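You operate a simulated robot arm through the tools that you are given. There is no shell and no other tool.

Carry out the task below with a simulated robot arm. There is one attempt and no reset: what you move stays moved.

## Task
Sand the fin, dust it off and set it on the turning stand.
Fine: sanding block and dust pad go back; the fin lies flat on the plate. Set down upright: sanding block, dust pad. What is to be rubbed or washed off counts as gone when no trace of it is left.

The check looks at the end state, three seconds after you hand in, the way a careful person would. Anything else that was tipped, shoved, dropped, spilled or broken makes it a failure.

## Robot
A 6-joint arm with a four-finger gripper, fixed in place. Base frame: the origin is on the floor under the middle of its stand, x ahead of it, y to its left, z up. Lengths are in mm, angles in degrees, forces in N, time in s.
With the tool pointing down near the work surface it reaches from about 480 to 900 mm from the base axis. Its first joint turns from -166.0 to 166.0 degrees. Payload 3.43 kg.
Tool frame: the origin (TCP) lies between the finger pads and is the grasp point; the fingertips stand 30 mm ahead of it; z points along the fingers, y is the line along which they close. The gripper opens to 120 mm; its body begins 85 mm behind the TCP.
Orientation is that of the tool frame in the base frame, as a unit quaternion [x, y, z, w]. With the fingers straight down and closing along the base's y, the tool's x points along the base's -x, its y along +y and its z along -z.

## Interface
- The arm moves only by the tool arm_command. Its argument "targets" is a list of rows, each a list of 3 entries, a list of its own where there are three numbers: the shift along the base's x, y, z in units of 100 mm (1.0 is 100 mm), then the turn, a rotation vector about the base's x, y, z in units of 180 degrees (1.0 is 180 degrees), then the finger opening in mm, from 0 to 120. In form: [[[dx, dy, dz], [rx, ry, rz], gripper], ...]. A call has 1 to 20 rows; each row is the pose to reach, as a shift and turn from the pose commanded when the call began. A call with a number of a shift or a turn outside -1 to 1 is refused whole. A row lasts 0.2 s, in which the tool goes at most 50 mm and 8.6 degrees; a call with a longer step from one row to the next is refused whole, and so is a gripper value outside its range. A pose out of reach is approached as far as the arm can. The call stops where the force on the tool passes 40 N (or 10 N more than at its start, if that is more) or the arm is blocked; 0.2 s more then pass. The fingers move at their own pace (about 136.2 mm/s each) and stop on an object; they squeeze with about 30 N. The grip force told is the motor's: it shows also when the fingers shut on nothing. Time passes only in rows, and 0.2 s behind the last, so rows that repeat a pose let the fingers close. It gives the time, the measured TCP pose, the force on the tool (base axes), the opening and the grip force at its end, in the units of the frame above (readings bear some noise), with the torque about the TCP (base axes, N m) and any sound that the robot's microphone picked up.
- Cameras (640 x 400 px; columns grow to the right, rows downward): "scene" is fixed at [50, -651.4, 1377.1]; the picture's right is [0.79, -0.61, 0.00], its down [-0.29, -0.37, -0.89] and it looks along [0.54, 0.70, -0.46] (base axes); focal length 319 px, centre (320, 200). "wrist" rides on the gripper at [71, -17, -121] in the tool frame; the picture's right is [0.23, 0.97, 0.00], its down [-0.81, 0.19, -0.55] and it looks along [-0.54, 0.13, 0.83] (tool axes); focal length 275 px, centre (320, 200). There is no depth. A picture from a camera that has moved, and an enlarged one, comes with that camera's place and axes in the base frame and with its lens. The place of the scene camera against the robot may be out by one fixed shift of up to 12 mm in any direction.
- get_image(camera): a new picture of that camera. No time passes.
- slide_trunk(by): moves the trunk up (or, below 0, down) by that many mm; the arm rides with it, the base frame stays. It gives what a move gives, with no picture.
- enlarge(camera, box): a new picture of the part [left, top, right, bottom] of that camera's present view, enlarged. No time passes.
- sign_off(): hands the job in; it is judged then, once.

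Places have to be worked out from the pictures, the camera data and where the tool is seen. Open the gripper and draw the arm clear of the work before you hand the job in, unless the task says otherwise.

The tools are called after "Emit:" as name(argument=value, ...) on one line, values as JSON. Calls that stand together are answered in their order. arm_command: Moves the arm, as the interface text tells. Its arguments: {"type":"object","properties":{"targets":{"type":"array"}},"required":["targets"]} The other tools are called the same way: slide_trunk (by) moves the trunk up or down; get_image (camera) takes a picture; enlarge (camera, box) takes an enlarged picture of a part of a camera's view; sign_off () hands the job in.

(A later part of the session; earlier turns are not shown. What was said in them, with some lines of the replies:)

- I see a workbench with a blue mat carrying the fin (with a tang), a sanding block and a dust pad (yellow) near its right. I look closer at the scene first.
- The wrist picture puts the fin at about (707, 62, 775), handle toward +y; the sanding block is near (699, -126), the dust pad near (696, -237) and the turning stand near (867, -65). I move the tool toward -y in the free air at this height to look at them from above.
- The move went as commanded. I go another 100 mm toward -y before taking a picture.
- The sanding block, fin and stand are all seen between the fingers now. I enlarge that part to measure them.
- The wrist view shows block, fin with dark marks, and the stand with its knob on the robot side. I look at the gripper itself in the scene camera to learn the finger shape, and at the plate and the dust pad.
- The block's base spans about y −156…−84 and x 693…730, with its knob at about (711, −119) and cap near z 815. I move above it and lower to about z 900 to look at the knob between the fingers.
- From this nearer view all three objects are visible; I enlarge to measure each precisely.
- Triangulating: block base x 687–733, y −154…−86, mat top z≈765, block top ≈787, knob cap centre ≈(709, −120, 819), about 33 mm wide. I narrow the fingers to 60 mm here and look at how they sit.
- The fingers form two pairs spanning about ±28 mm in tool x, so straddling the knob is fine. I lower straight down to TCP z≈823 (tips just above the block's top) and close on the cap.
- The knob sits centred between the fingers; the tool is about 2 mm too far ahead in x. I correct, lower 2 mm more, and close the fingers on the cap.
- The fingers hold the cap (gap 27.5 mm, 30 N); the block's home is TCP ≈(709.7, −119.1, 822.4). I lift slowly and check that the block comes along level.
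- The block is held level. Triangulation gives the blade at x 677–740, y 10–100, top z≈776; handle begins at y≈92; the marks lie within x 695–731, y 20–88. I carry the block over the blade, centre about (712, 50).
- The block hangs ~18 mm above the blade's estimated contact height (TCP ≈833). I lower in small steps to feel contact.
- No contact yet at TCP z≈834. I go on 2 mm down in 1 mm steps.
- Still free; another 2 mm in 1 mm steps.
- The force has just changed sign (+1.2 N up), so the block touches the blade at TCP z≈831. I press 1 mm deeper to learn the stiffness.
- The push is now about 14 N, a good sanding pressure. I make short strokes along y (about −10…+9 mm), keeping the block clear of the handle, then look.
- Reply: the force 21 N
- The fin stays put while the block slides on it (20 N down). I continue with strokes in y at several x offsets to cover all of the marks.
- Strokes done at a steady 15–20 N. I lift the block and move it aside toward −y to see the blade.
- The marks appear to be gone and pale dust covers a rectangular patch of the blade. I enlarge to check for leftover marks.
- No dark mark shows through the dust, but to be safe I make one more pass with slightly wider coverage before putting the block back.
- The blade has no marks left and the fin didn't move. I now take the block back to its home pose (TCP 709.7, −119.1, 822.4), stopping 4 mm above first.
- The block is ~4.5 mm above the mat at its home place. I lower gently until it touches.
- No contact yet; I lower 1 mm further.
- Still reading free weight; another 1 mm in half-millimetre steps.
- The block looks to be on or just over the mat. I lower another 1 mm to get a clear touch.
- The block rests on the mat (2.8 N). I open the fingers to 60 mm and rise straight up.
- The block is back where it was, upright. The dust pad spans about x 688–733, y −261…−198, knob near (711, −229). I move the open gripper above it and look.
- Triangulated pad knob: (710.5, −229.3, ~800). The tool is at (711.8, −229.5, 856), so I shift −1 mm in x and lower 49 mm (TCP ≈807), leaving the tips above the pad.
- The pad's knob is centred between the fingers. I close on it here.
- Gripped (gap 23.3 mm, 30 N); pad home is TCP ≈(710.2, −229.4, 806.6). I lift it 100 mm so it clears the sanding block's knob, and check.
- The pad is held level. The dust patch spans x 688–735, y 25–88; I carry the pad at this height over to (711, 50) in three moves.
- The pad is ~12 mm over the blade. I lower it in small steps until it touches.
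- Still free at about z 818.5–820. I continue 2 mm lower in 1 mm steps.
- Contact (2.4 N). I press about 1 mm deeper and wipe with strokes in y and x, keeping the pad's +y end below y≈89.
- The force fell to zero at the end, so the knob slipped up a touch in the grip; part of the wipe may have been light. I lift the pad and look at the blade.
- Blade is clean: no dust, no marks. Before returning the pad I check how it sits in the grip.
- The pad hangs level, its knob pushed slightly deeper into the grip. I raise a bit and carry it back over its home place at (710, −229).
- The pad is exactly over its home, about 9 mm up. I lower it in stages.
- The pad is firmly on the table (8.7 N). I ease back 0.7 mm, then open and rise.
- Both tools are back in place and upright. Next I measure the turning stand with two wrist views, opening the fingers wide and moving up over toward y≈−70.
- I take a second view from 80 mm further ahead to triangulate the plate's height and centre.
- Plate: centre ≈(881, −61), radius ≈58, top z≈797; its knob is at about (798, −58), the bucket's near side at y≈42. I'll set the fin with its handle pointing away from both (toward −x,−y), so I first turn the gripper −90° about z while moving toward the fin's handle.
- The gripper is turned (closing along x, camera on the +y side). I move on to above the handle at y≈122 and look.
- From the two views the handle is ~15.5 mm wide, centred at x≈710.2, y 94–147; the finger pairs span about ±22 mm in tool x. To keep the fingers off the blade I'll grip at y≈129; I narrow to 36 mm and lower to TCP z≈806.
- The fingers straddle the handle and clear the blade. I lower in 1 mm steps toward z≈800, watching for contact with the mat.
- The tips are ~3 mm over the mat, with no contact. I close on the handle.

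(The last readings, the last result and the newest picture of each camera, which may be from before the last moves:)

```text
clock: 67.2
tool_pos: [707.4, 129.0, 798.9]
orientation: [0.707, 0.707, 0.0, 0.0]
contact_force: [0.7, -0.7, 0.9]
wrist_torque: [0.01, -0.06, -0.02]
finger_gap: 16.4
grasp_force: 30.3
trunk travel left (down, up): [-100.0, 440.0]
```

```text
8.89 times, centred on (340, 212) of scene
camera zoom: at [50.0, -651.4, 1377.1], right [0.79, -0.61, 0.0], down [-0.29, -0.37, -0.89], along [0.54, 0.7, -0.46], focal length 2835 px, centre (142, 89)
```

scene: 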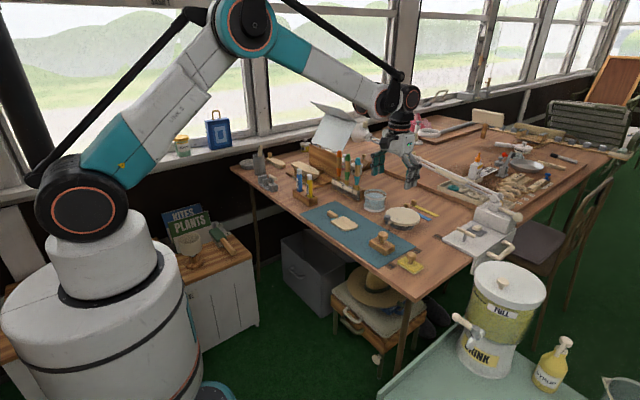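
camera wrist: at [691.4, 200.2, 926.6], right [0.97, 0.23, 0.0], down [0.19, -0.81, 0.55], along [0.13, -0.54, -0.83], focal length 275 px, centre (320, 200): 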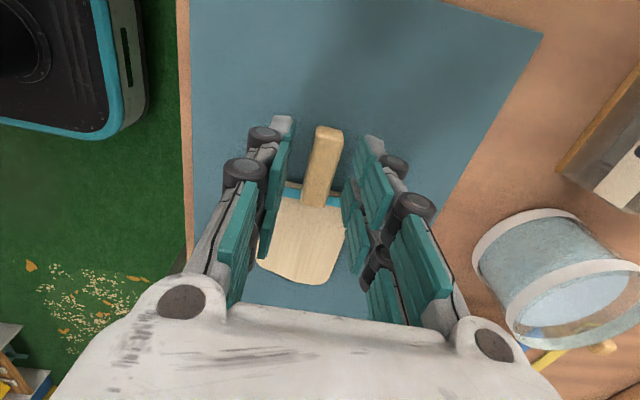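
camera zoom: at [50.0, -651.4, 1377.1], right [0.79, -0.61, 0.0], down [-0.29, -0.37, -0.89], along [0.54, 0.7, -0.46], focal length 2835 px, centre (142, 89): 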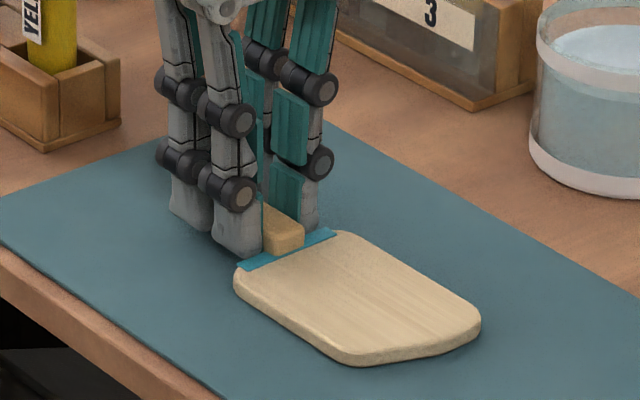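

The handle is gripped (gap 16.4 mm, 30 N). I lift 40 mm slowly and check that the fin stays level.

Emit:
arm_command(targets=[[[0, 0, 0.04], [0, 0, 0], 5], [[0, 0, 0.1], [0, 0, 0], 5], [[0, 0, 0.25], [0, 0, 0], 5], [[0, 0, 0.4], [0, 0, 0], 5], [[0, 0, 0.4], [0, 0, 0], 5]])

Emit:
get_image(camera="wrist")

Emit:
enlarge(camera="scene", box=[300, 170, 380, 230])

```text
clock: 68.4
tool_pos: [707.2, 128.5, 839.3]
orientation: [0.707, 0.707, -0.001, -0.001]
contact_force: [0.7, -0.5, 0.6]
wrist_torque: [0.02, -0.01, 0.01]
finger_gap: 16.4
grasp_force: 30.4
trunk travel left (down, up): [-100.0, 440.0]
```

```text
taken
camera wrist: at [691.0, 200.1, 959.5], right [0.97, 0.23, 0.0], down [0.19, -0.81, 0.55], along [0.13, -0.54, -0.83], focal length 275 px, centre (320, 200)
```

wrist: 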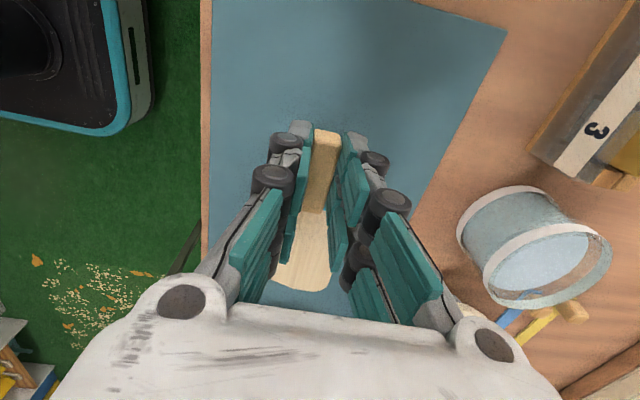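

```text
6.67 times, centred on (340, 200) of scene
camera zoom: at [50.0, -651.4, 1377.1], right [0.79, -0.61, 0.0], down [-0.29, -0.37, -0.89], along [0.54, 0.7, -0.46], focal length 2126 px, centre (187, 200)
```

zoom: 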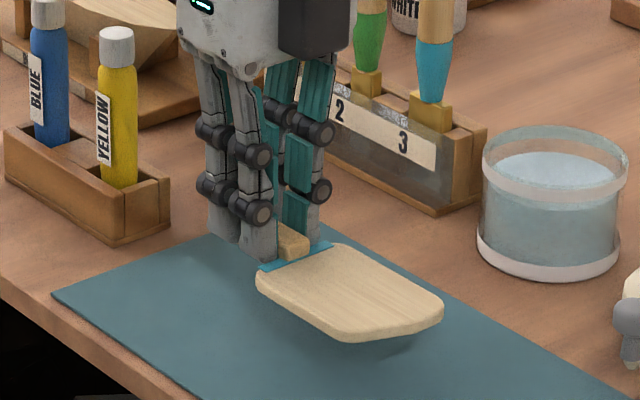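

The fin is held level. I raise it to z≈929 and draw it toward −y first, away from the brushes, before turning.

Emit:
arm_command(targets=[[[0, -0.1, 0.3], [0, 0, 0], 5], [[0, -0.35, 0.6], [0, 0, 0], 5], [[0, -0.65, 0.9], [0, 0, 0], 5], [[0, -1.0, 0.9], [0, 0, 0], 5], [[0, -1.0, 0.9], [0, 0, 0], 5]])

Emit:
arm_command(targets=[[[0.07, -0.07, 0], [0, 0, 0.04167], 5], [[0.14, -0.14, 0], [0, 0, 0.08333], 5], [[0.21, -0.21, 0], [0, 0, 0.125], 5], [[0.28, -0.28, 0], [0, 0, 0.16667], 5], [[0.35, -0.35, 0], [0, 0, 0.20833], 5], [[0.42, -0.42, 0], [0, 0, 0.25], 5], [[0.49, -0.49, 0], [0, 0, 0.29167], 5], [[0.56, -0.56, 0], [0, 0, 0.33333], 5], [[0.63, -0.63, 0], [0, 0, 0.375], 5], [[0.7, -0.7, 0], [0, 0, 0.41667], 5], [[0.7, -0.7, 0], [0, 0, 0.41667], 5]])

Emit:
get_image(camera="scene")

```text
clock: 69.6
tool_pos: [710.2, 28.3, 928.2]
orientation: [0.707, 0.707, 0.001, 0.0]
contact_force: [0.5, -0.4, -0.3]
wrist_torque: [0.06, 0.01, 0.01]
finger_gap: 16.6
grasp_force: 29.8
trunk travel left (down, up): [-100.0, 440.0]
```

```text
clock: 72.0
tool_pos: [778.9, -41.3, 928.5]
orientation: [0.13, 0.992, 0.001, -0.001]
contact_force: [0.1, 0.1, -0.9]
wrist_torque: [-0.03, 0.05, 0.02]
finger_gap: 16.8
grasp_force: 29.5
trunk travel left (down, up): [-100.0, 440.0]
```

```text
taken
```

scene: 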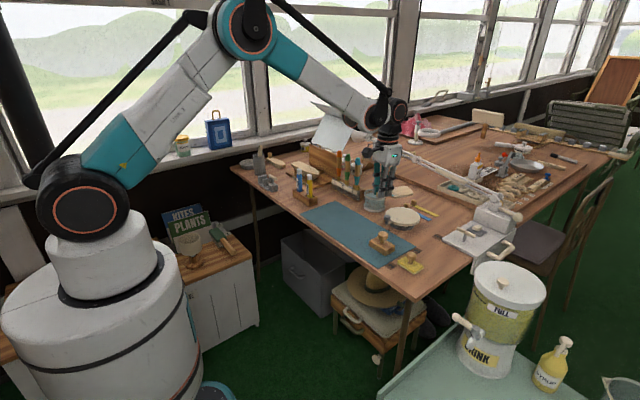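

The fin has turned halfway, held firmly. I turn the other 75° and travel to TCP ≈(848, −118), so the blade comes over the plate.

Emit:
arm_command(targets=[[[0.069, -0.077, 0], [0, 0, 0.04167], 5], [[0.138, -0.154, 0], [0, 0, 0.08333], 5], [[0.207, -0.231, 0], [0, 0, 0.125], 5], [[0.276, -0.308, 0], [0, 0, 0.16667], 5], [[0.345, -0.385, 0], [0, 0, 0.20833], 5], [[0.414, -0.462, 0], [0, 0, 0.25], 5], [[0.483, -0.539, 0], [0, 0, 0.29167], 5], [[0.552, -0.616, 0], [0, 0, 0.33333], 5], [[0.621, -0.693, 0], [0, 0, 0.375], 5], [[0.69, -0.77, 0], [0, 0, 0.41667], 5], [[0.69, -0.77, 0], [0, 0, 0.41667], 5]])

Emit:
get_image(camera="wrist")

Emit:
enlarge(camera="scene", box=[350, 130, 470, 250])

```text
clock: 74.4
tool_pos: [847.7, -117.7, 928.8]
orientation: [-0.501, 0.865, 0.0, 0.0]
contact_force: [-0.1, -0.4, 0.0]
wrist_torque: [-0.02, 0.04, 0.01]
finger_gap: 16.6
grasp_force: 29.9
trunk travel left (down, up): [-100.0, 440.0]
```

```text
taken
camera wrist: at [827.2, -188.5, 1049.1], right [-0.96, 0.29, 0.0], down [0.24, 0.8, 0.55], along [0.16, 0.53, -0.83], focal length 275 px, centre (320, 200)
```

wrist: 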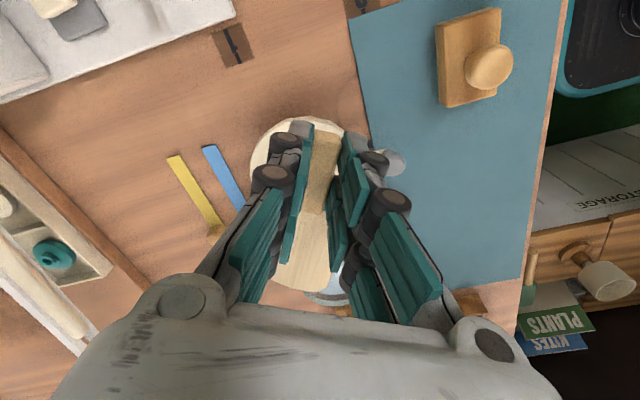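

```text
3.33 times, centred on (410, 190) of scene
camera zoom: at [50.0, -651.4, 1377.1], right [0.79, -0.61, 0.0], down [-0.29, -0.37, -0.89], along [0.54, 0.7, -0.46], focal length 1063 px, centre (20, 233)
```

zoom: 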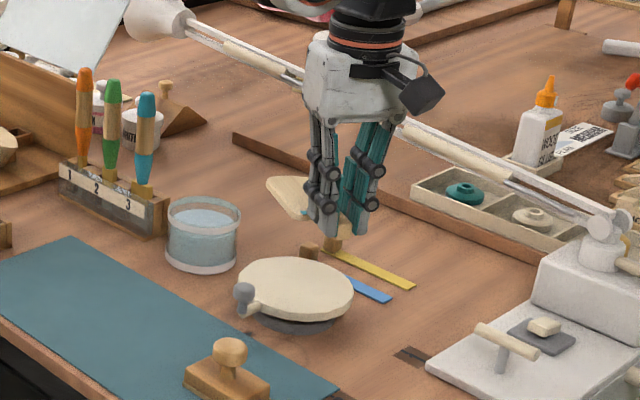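

The fin is above the stand. I lower it to z≈852 (fin bottom ~20 mm over the plate) and check its alignment with the plate.

Emit:
arm_command(targets=[[[0, 0, -0.25], [0, 0, 0], 5], [[0, 0, -0.5], [0, 0, 0], 5], [[0, 0, -0.7], [0, 0, 0], 5], [[0, 0, -0.77], [0, 0, 0], 5], [[0, 0, -0.77], [0, 0, 0], 5]])

Emit:
get_image(camera="wrist")

Emit:
enlarge(camera="wrist", box=[230, 90, 420, 320])

Emit:
enlarge(camera="scene", box=[360, 170, 450, 240])

```text
clock: 75.6
tool_pos: [847.3, -118.2, 852.0]
orientation: [-0.5, 0.866, -0.001, 0.0]
contact_force: [-0.7, 0.1, -0.5]
wrist_torque: [0.0, 0.02, -0.02]
finger_gap: 16.5
grasp_force: 30.2
trunk travel left (down, up): [-100.0, 440.0]
```

```text
taken
camera wrist: at [826.3, -188.9, 972.0], right [-0.96, 0.29, 0.0], down [0.24, 0.8, 0.55], along [0.16, 0.53, -0.83], focal length 275 px, centre (320, 200)
```

wrist: 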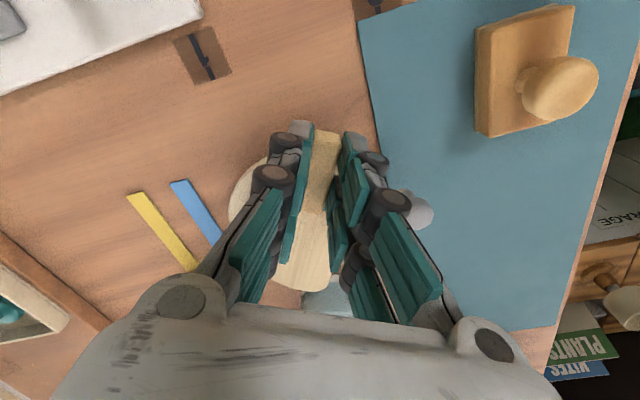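

```text
1.74 times, centred on (325, 205) of wrist
camera zoom: at [826.3, -188.9, 972.0], right [-0.96, 0.29, 0.0], down [0.24, 0.8, 0.55], along [0.16, 0.53, -0.83], focal length 479 px, centre (311, 191)
```

zoom: 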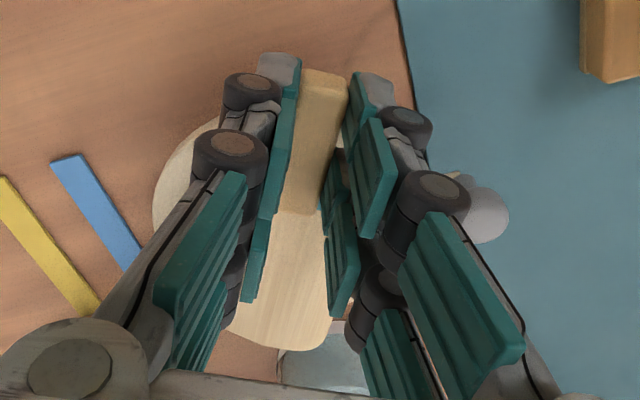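

```text
5.71 times, centred on (405, 205) of scene
camera zoom: at [50.0, -651.4, 1377.1], right [0.79, -0.61, 0.0], down [-0.29, -0.37, -0.89], along [0.54, 0.7, -0.46], focal length 1823 px, centre (-166, 171)
```

zoom: 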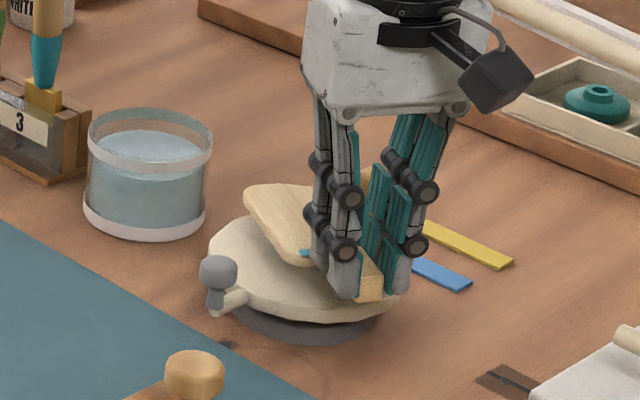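

By rotation geometry the blade's far corner would lie right at the plate's rim, so I shift 6 mm toward −y to centre the blade, then lower to z≈836.

Emit:
arm_command(targets=[[[0, -0.055, 0], [0, 0, 0], 5], [[0, -0.055, -0.08], [0, 0, 0], 5], [[0, -0.055, -0.14], [0, 0, 0], 5], [[0, -0.055, -0.15], [0, 0, 0], 5], [[0, -0.055, -0.15], [0, 0, 0], 5]])

Emit:
enlarge(camera="scene", box=[370, 185, 440, 235])

```text
clock: 76.8
tool_pos: [846.9, -124.9, 836.3]
orientation: [-0.5, 0.866, 0.0, 0.0]
contact_force: [0.5, 0.6, 0.5]
wrist_torque: [-0.03, 0.04, 0.01]
finger_gap: 16.6
grasp_force: 29.7
trunk travel left (down, up): [-100.0, 440.0]
```

```text
8.00 times, centred on (405, 210) of scene
camera zoom: at [50.0, -651.4, 1377.1], right [0.79, -0.61, 0.0], down [-0.29, -0.37, -0.89], along [0.54, 0.7, -0.46], focal length 2552 px, centre (-360, 120)
```

zoom: 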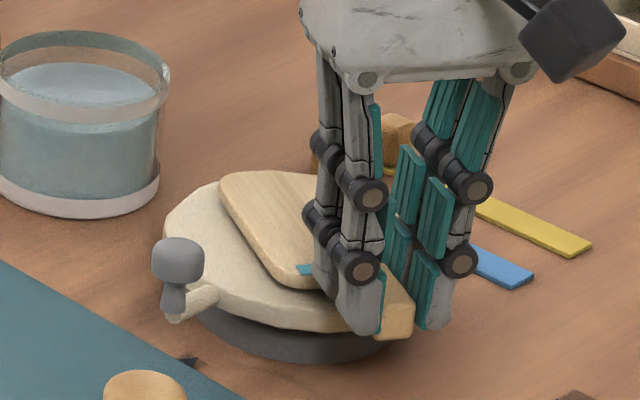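

The fin hovers just above the plate, well centred. I lower in 1 mm steps watching the force.

Emit:
arm_command(targets=[[[0, 0, -0.01], [0, 0, 0], 5], [[0, 0, -0.02], [0, 0, 0], 5], [[0, 0, -0.03], [0, 0, 0], 5], [[0, 0, -0.03], [0, 0, 0], 5]])

Emit:
arm_command(targets=[[[0, 0, -0.01], [0, 0, 0], 5], [[0, 0, -0.02], [0, 0, 0], 5], [[0, 0, -0.02], [0, 0, 0], 5]])

```text
clock: 77.8
tool_pos: [848.2, -123.0, 834.5]
orientation: [-0.5, 0.866, 0.0, 0.0]
contact_force: [0.1, -0.2, -0.5]
wrist_torque: [-0.03, 0.01, -0.02]
finger_gap: 16.4
grasp_force: 30.1
trunk travel left (down, up): [-100.0, 440.0]
```

```text
clock: 78.6
tool_pos: [846.8, -123.4, 834.1]
orientation: [-0.5, 0.866, 0.0, -0.001]
contact_force: [2.3, -0.7, 12.4]
wrist_torque: [0.38, -0.24, -0.14]
finger_gap: 16.2
grasp_force: 30.5
trunk travel left (down, up): [-100.0, 440.0]
```

Contact: 12 N, with the torque placing the load under the fin on the plate. I ease up 0.7 mm and look before releasing.

Emit:
arm_command(targets=[[[0, 0, 0.007], [0, 0, 0], 5], [[0, 0, 0.007], [0, 0, 0], 5]])

Emit:
enlarge(camera="scene", box=[370, 185, 440, 235])

Emit:
enlarge(camera="wrist", box=[230, 90, 420, 320])

```text
clock: 79.2
tool_pos: [847.8, -123.9, 832.7]
orientation: [-0.5, 0.866, -0.001, 0.001]
contact_force: [-1.7, 0.3, 7.5]
wrist_torque: [0.13, -0.08, 0.0]
finger_gap: 16.4
grasp_force: 30.2
trunk travel left (down, up): [-100.0, 440.0]
```

```text
8.00 times, centred on (405, 210) of scene
camera zoom: at [50.0, -651.4, 1377.1], right [0.79, -0.61, 0.0], down [-0.29, -0.37, -0.89], along [0.54, 0.7, -0.46], focal length 2552 px, centre (-360, 120)
```

zoom: 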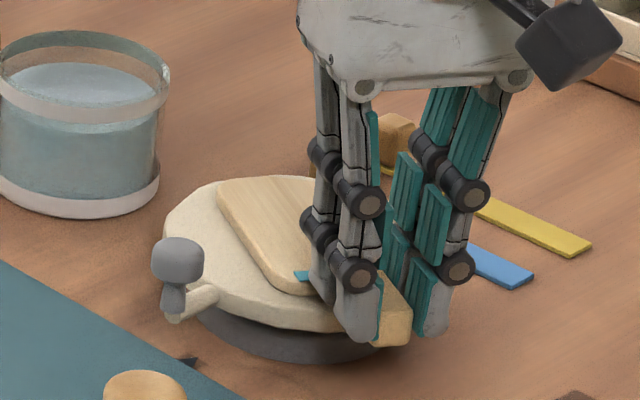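

```text
1.74 times, centred on (325, 205) of wrist
camera zoom: at [826.0, -193.9, 953.5], right [-0.96, 0.29, 0.0], down [0.24, 0.8, 0.55], along [0.16, 0.53, -0.83], focal length 479 px, centre (311, 191)
```

zoom: 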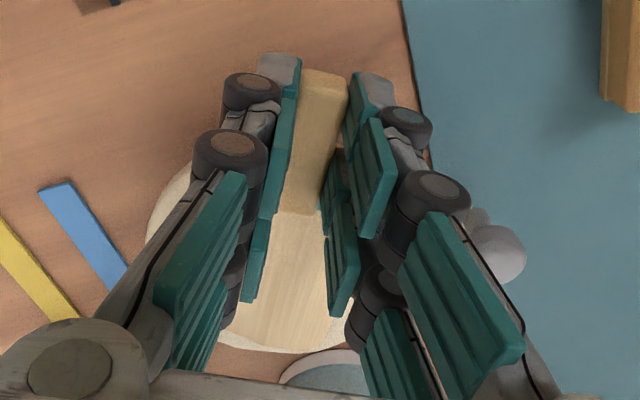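

The fin lies flat on the plate. I ease 0.5 mm more, open the fingers to 40 mm and rise straight up.

Emit:
arm_command(targets=[[[0, 0, 0.004], [0, 0, 0], 5], [[0, 0, 0.004], [0, 0, 0], 20], [[0, 0, 0.004], [0, 0, 0], 30], [[0, 0, 0.004], [0, 0, 0], 40], [[0, 0, 0.004], [0, 0, 0], 40]])

Emit:
enlarge(camera="scene", box=[370, 185, 440, 235])

Emit:
enlarge(camera="wrist", box=[230, 90, 420, 320])

```text
clock: 80.4
tool_pos: [847.2, -123.3, 833.2]
orientation: [-0.5, 0.866, 0.001, 0.0]
contact_force: [-1.6, 0.0, 0.5]
wrist_torque: [-0.03, 0.02, 0.01]
finger_gap: 40.1
grasp_force: 0.1
trunk travel left (down, up): [-100.0, 440.0]
```

```text
8.00 times, centred on (405, 210) of scene
camera zoom: at [50.0, -651.4, 1377.1], right [0.79, -0.61, 0.0], down [-0.29, -0.37, -0.89], along [0.54, 0.7, -0.46], focal length 2552 px, centre (-360, 120)
```

zoom: 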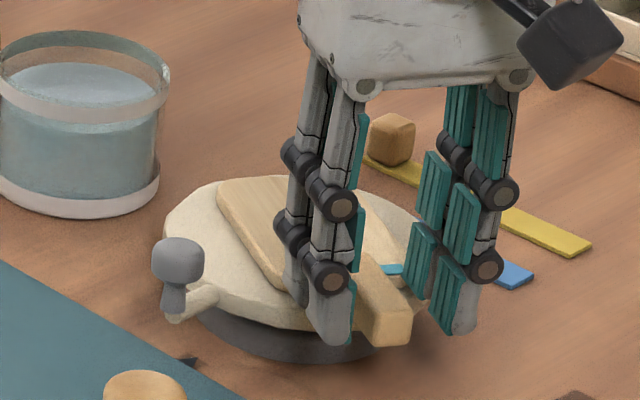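

```text
1.74 times, centred on (325, 205) of wrist
camera zoom: at [826.6, -193.9, 953.7], right [-0.96, 0.29, 0.0], down [0.24, 0.8, 0.55], along [0.16, 0.53, -0.83], focal length 479 px, centre (311, 191)
```

zoom: 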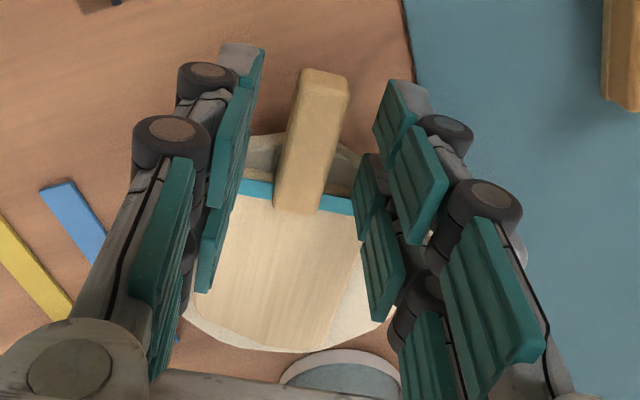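

Released; the fin stays flat on the plate. I rise straight up and then draw the arm back toward the robot.

Emit:
arm_command(targets=[[[0, 0, 0.1], [0, 0, 0], 40], [[0, 0, 0.3], [0, 0, 0], 40], [[0, 0, 0.6], [0, 0, 0], 40], [[0, 0, 1.0], [0, 0, 0], 40], [[0, 0, 1.0], [0, 0, 0], 40]])

Emit:
arm_command(targets=[[[-0.3, 0, 0.2], [0, 0, 0], 60], [[-0.6, 0, 0.4], [0, 0, 0], 80], [[-0.9, 0, 0.6], [0, 0, 0], 100], [[-1.0, 0, 0.7], [0, 0, 0], 100]])

Emit:
arm_command(targets=[[[-0.35, 0, 0], [0, 0, 0], 100], [[-0.7, 0, 0], [0, 0, 0], 100], [[-1.0, 0, 0], [0, 0, 0], 100], [[-1.0, 0, 0], [0, 0, 0], 100]])

Emit:
get_image(camera="scene")

Emit:
enlarge(camera="scene", box=[370, 185, 440, 235])

Emit:
enlarge(camera="scene", box=[300, 170, 460, 290])

Emit:
get_image(camera="wrist")

```text
clock: 81.6
tool_pos: [845.4, -123.4, 932.0]
orientation: [-0.5, 0.866, 0.0, 0.0]
contact_force: [-0.4, 0.2, 0.1]
wrist_torque: [0.0, -0.01, -0.01]
finger_gap: 40.1
grasp_force: 0.1
trunk travel left (down, up): [-100.0, 440.0]
```

```text
clock: 82.6
tool_pos: [747.4, -123.2, 1002.5]
orientation: [-0.5, 0.866, 0.0, 0.0]
contact_force: [-0.5, 0.0, 0.1]
wrist_torque: [0.02, -0.01, 0.0]
finger_gap: 100.2
grasp_force: 0.0
trunk travel left (down, up): [-100.0, 440.0]
```

```text
clock: 83.6
tool_pos: [646.9, -125.5, 1001.4]
orientation: [-0.5, 0.866, 0.0, 0.0]
contact_force: [-0.3, -0.9, -0.7]
wrist_torque: [0.0, -0.01, 0.0]
finger_gap: 99.8
grasp_force: 0.0
trunk travel left (down, up): [-100.0, 440.0]
```

```text
taken
```

scene: 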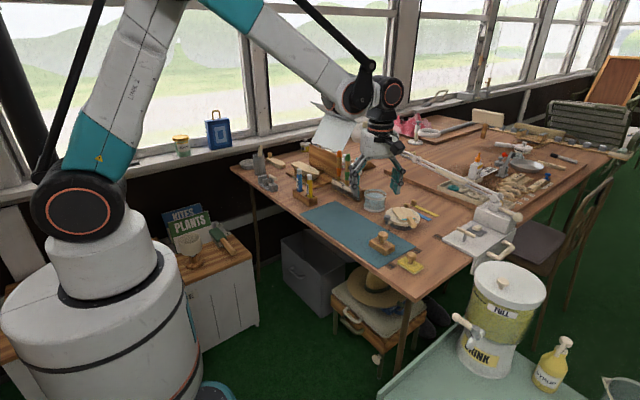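

```text
8.00 times, centred on (405, 210) of scene
camera zoom: at [50.0, -651.4, 1377.1], right [0.79, -0.61, 0.0], down [-0.29, -0.37, -0.89], along [0.54, 0.7, -0.46], focal length 2552 px, centre (-360, 120)
```

zoom: 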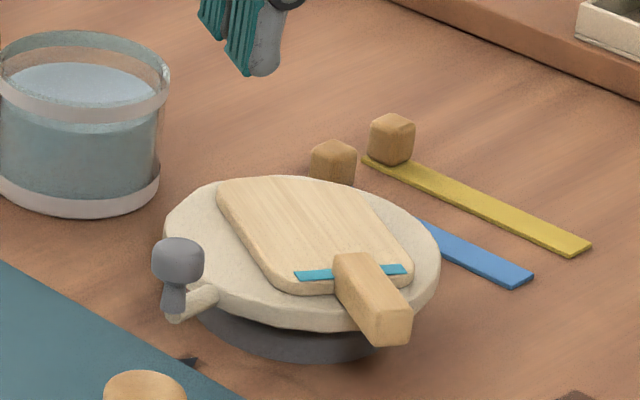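

```text
3.33 times, centred on (380, 230) of scene
camera zoom: at [50.0, -651.4, 1377.1], right [0.79, -0.61, 0.0], down [-0.29, -0.37, -0.89], along [0.54, 0.7, -0.46], focal length 1063 px, centre (120, 100)
```

zoom: 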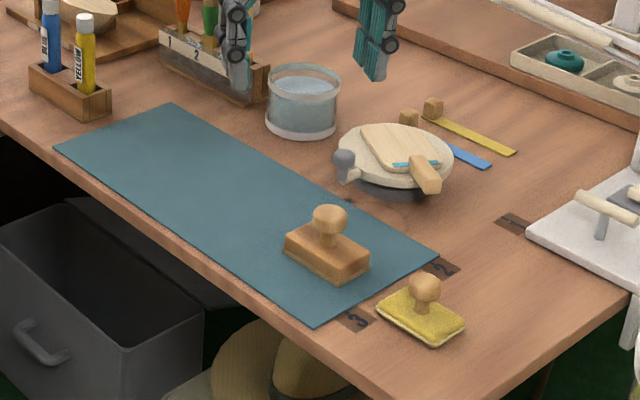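

```text
taken
camera wrist: at [625.9, -195.0, 1122.1], right [-0.96, 0.29, 0.0], down [0.24, 0.8, 0.55], along [0.16, 0.53, -0.83], focal length 275 px, centre (320, 200)
```

wrist: 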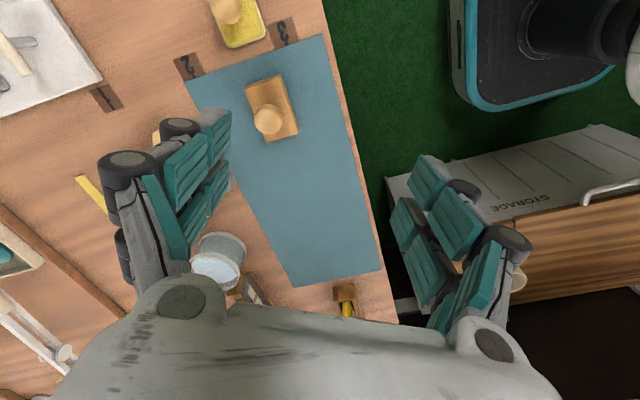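

The fin lies flat and clean on the turning plate, the sanding block and dust pad stand upright at their original places, and nothing else moved. One last close look at the blade and the mat before handing in.

Emit:
enlarge(camera="scene", box=[388, 200, 428, 230])

Emit:
enlarge(camera="scene", box=[310, 195, 390, 255])

```text
13.33 times, centred on (408, 215) of scene
camera zoom: at [50.0, -651.4, 1377.1], right [0.79, -0.61, 0.0], down [-0.29, -0.37, -0.89], along [0.54, 0.7, -0.46], focal length 4253 px, centre (-853, 0)
```

zoom: 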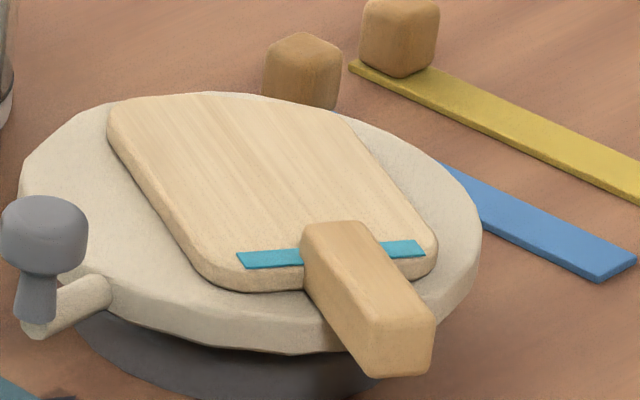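

```text
6.67 times, centred on (350, 225) of scene
camera zoom: at [50.0, -651.4, 1377.1], right [0.79, -0.61, 0.0], down [-0.29, -0.37, -0.89], along [0.54, 0.7, -0.46], focal length 2126 px, centre (120, 33)
```

zoom: 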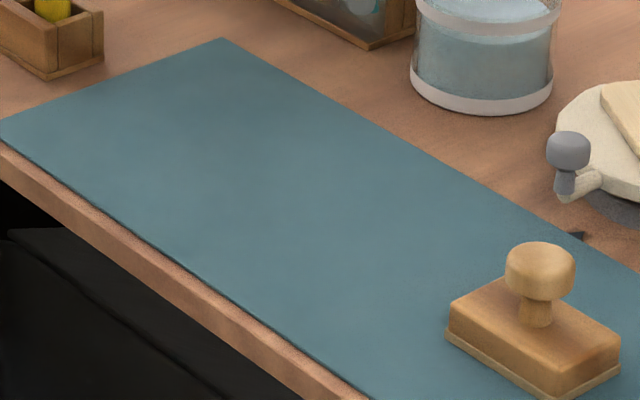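

The blade is spotless and lies wholly on the plate, the mat is clean, the gripper is open and the arm is clear. I hand the job in.

Emit:
sign_off()

```text
The job is handed in.
```

The fin is sanded and dusted off, and it now lies flat on the turning stand's plate. In the last close views the blade showed no marks and no dust.

- **Fin:** the blade sits wholly on the plate. The handle points toward the near right, clear of the stand's knob and the water bucket.
- **Sanding block and dust pad:** both are back where they started, upright.
- **Everything else:** the pictures show nothing else moved, and the mat is clean. The gripper is open and the arm is drawn back from the work.

I have handed the job in; no result of the check was shown to me.
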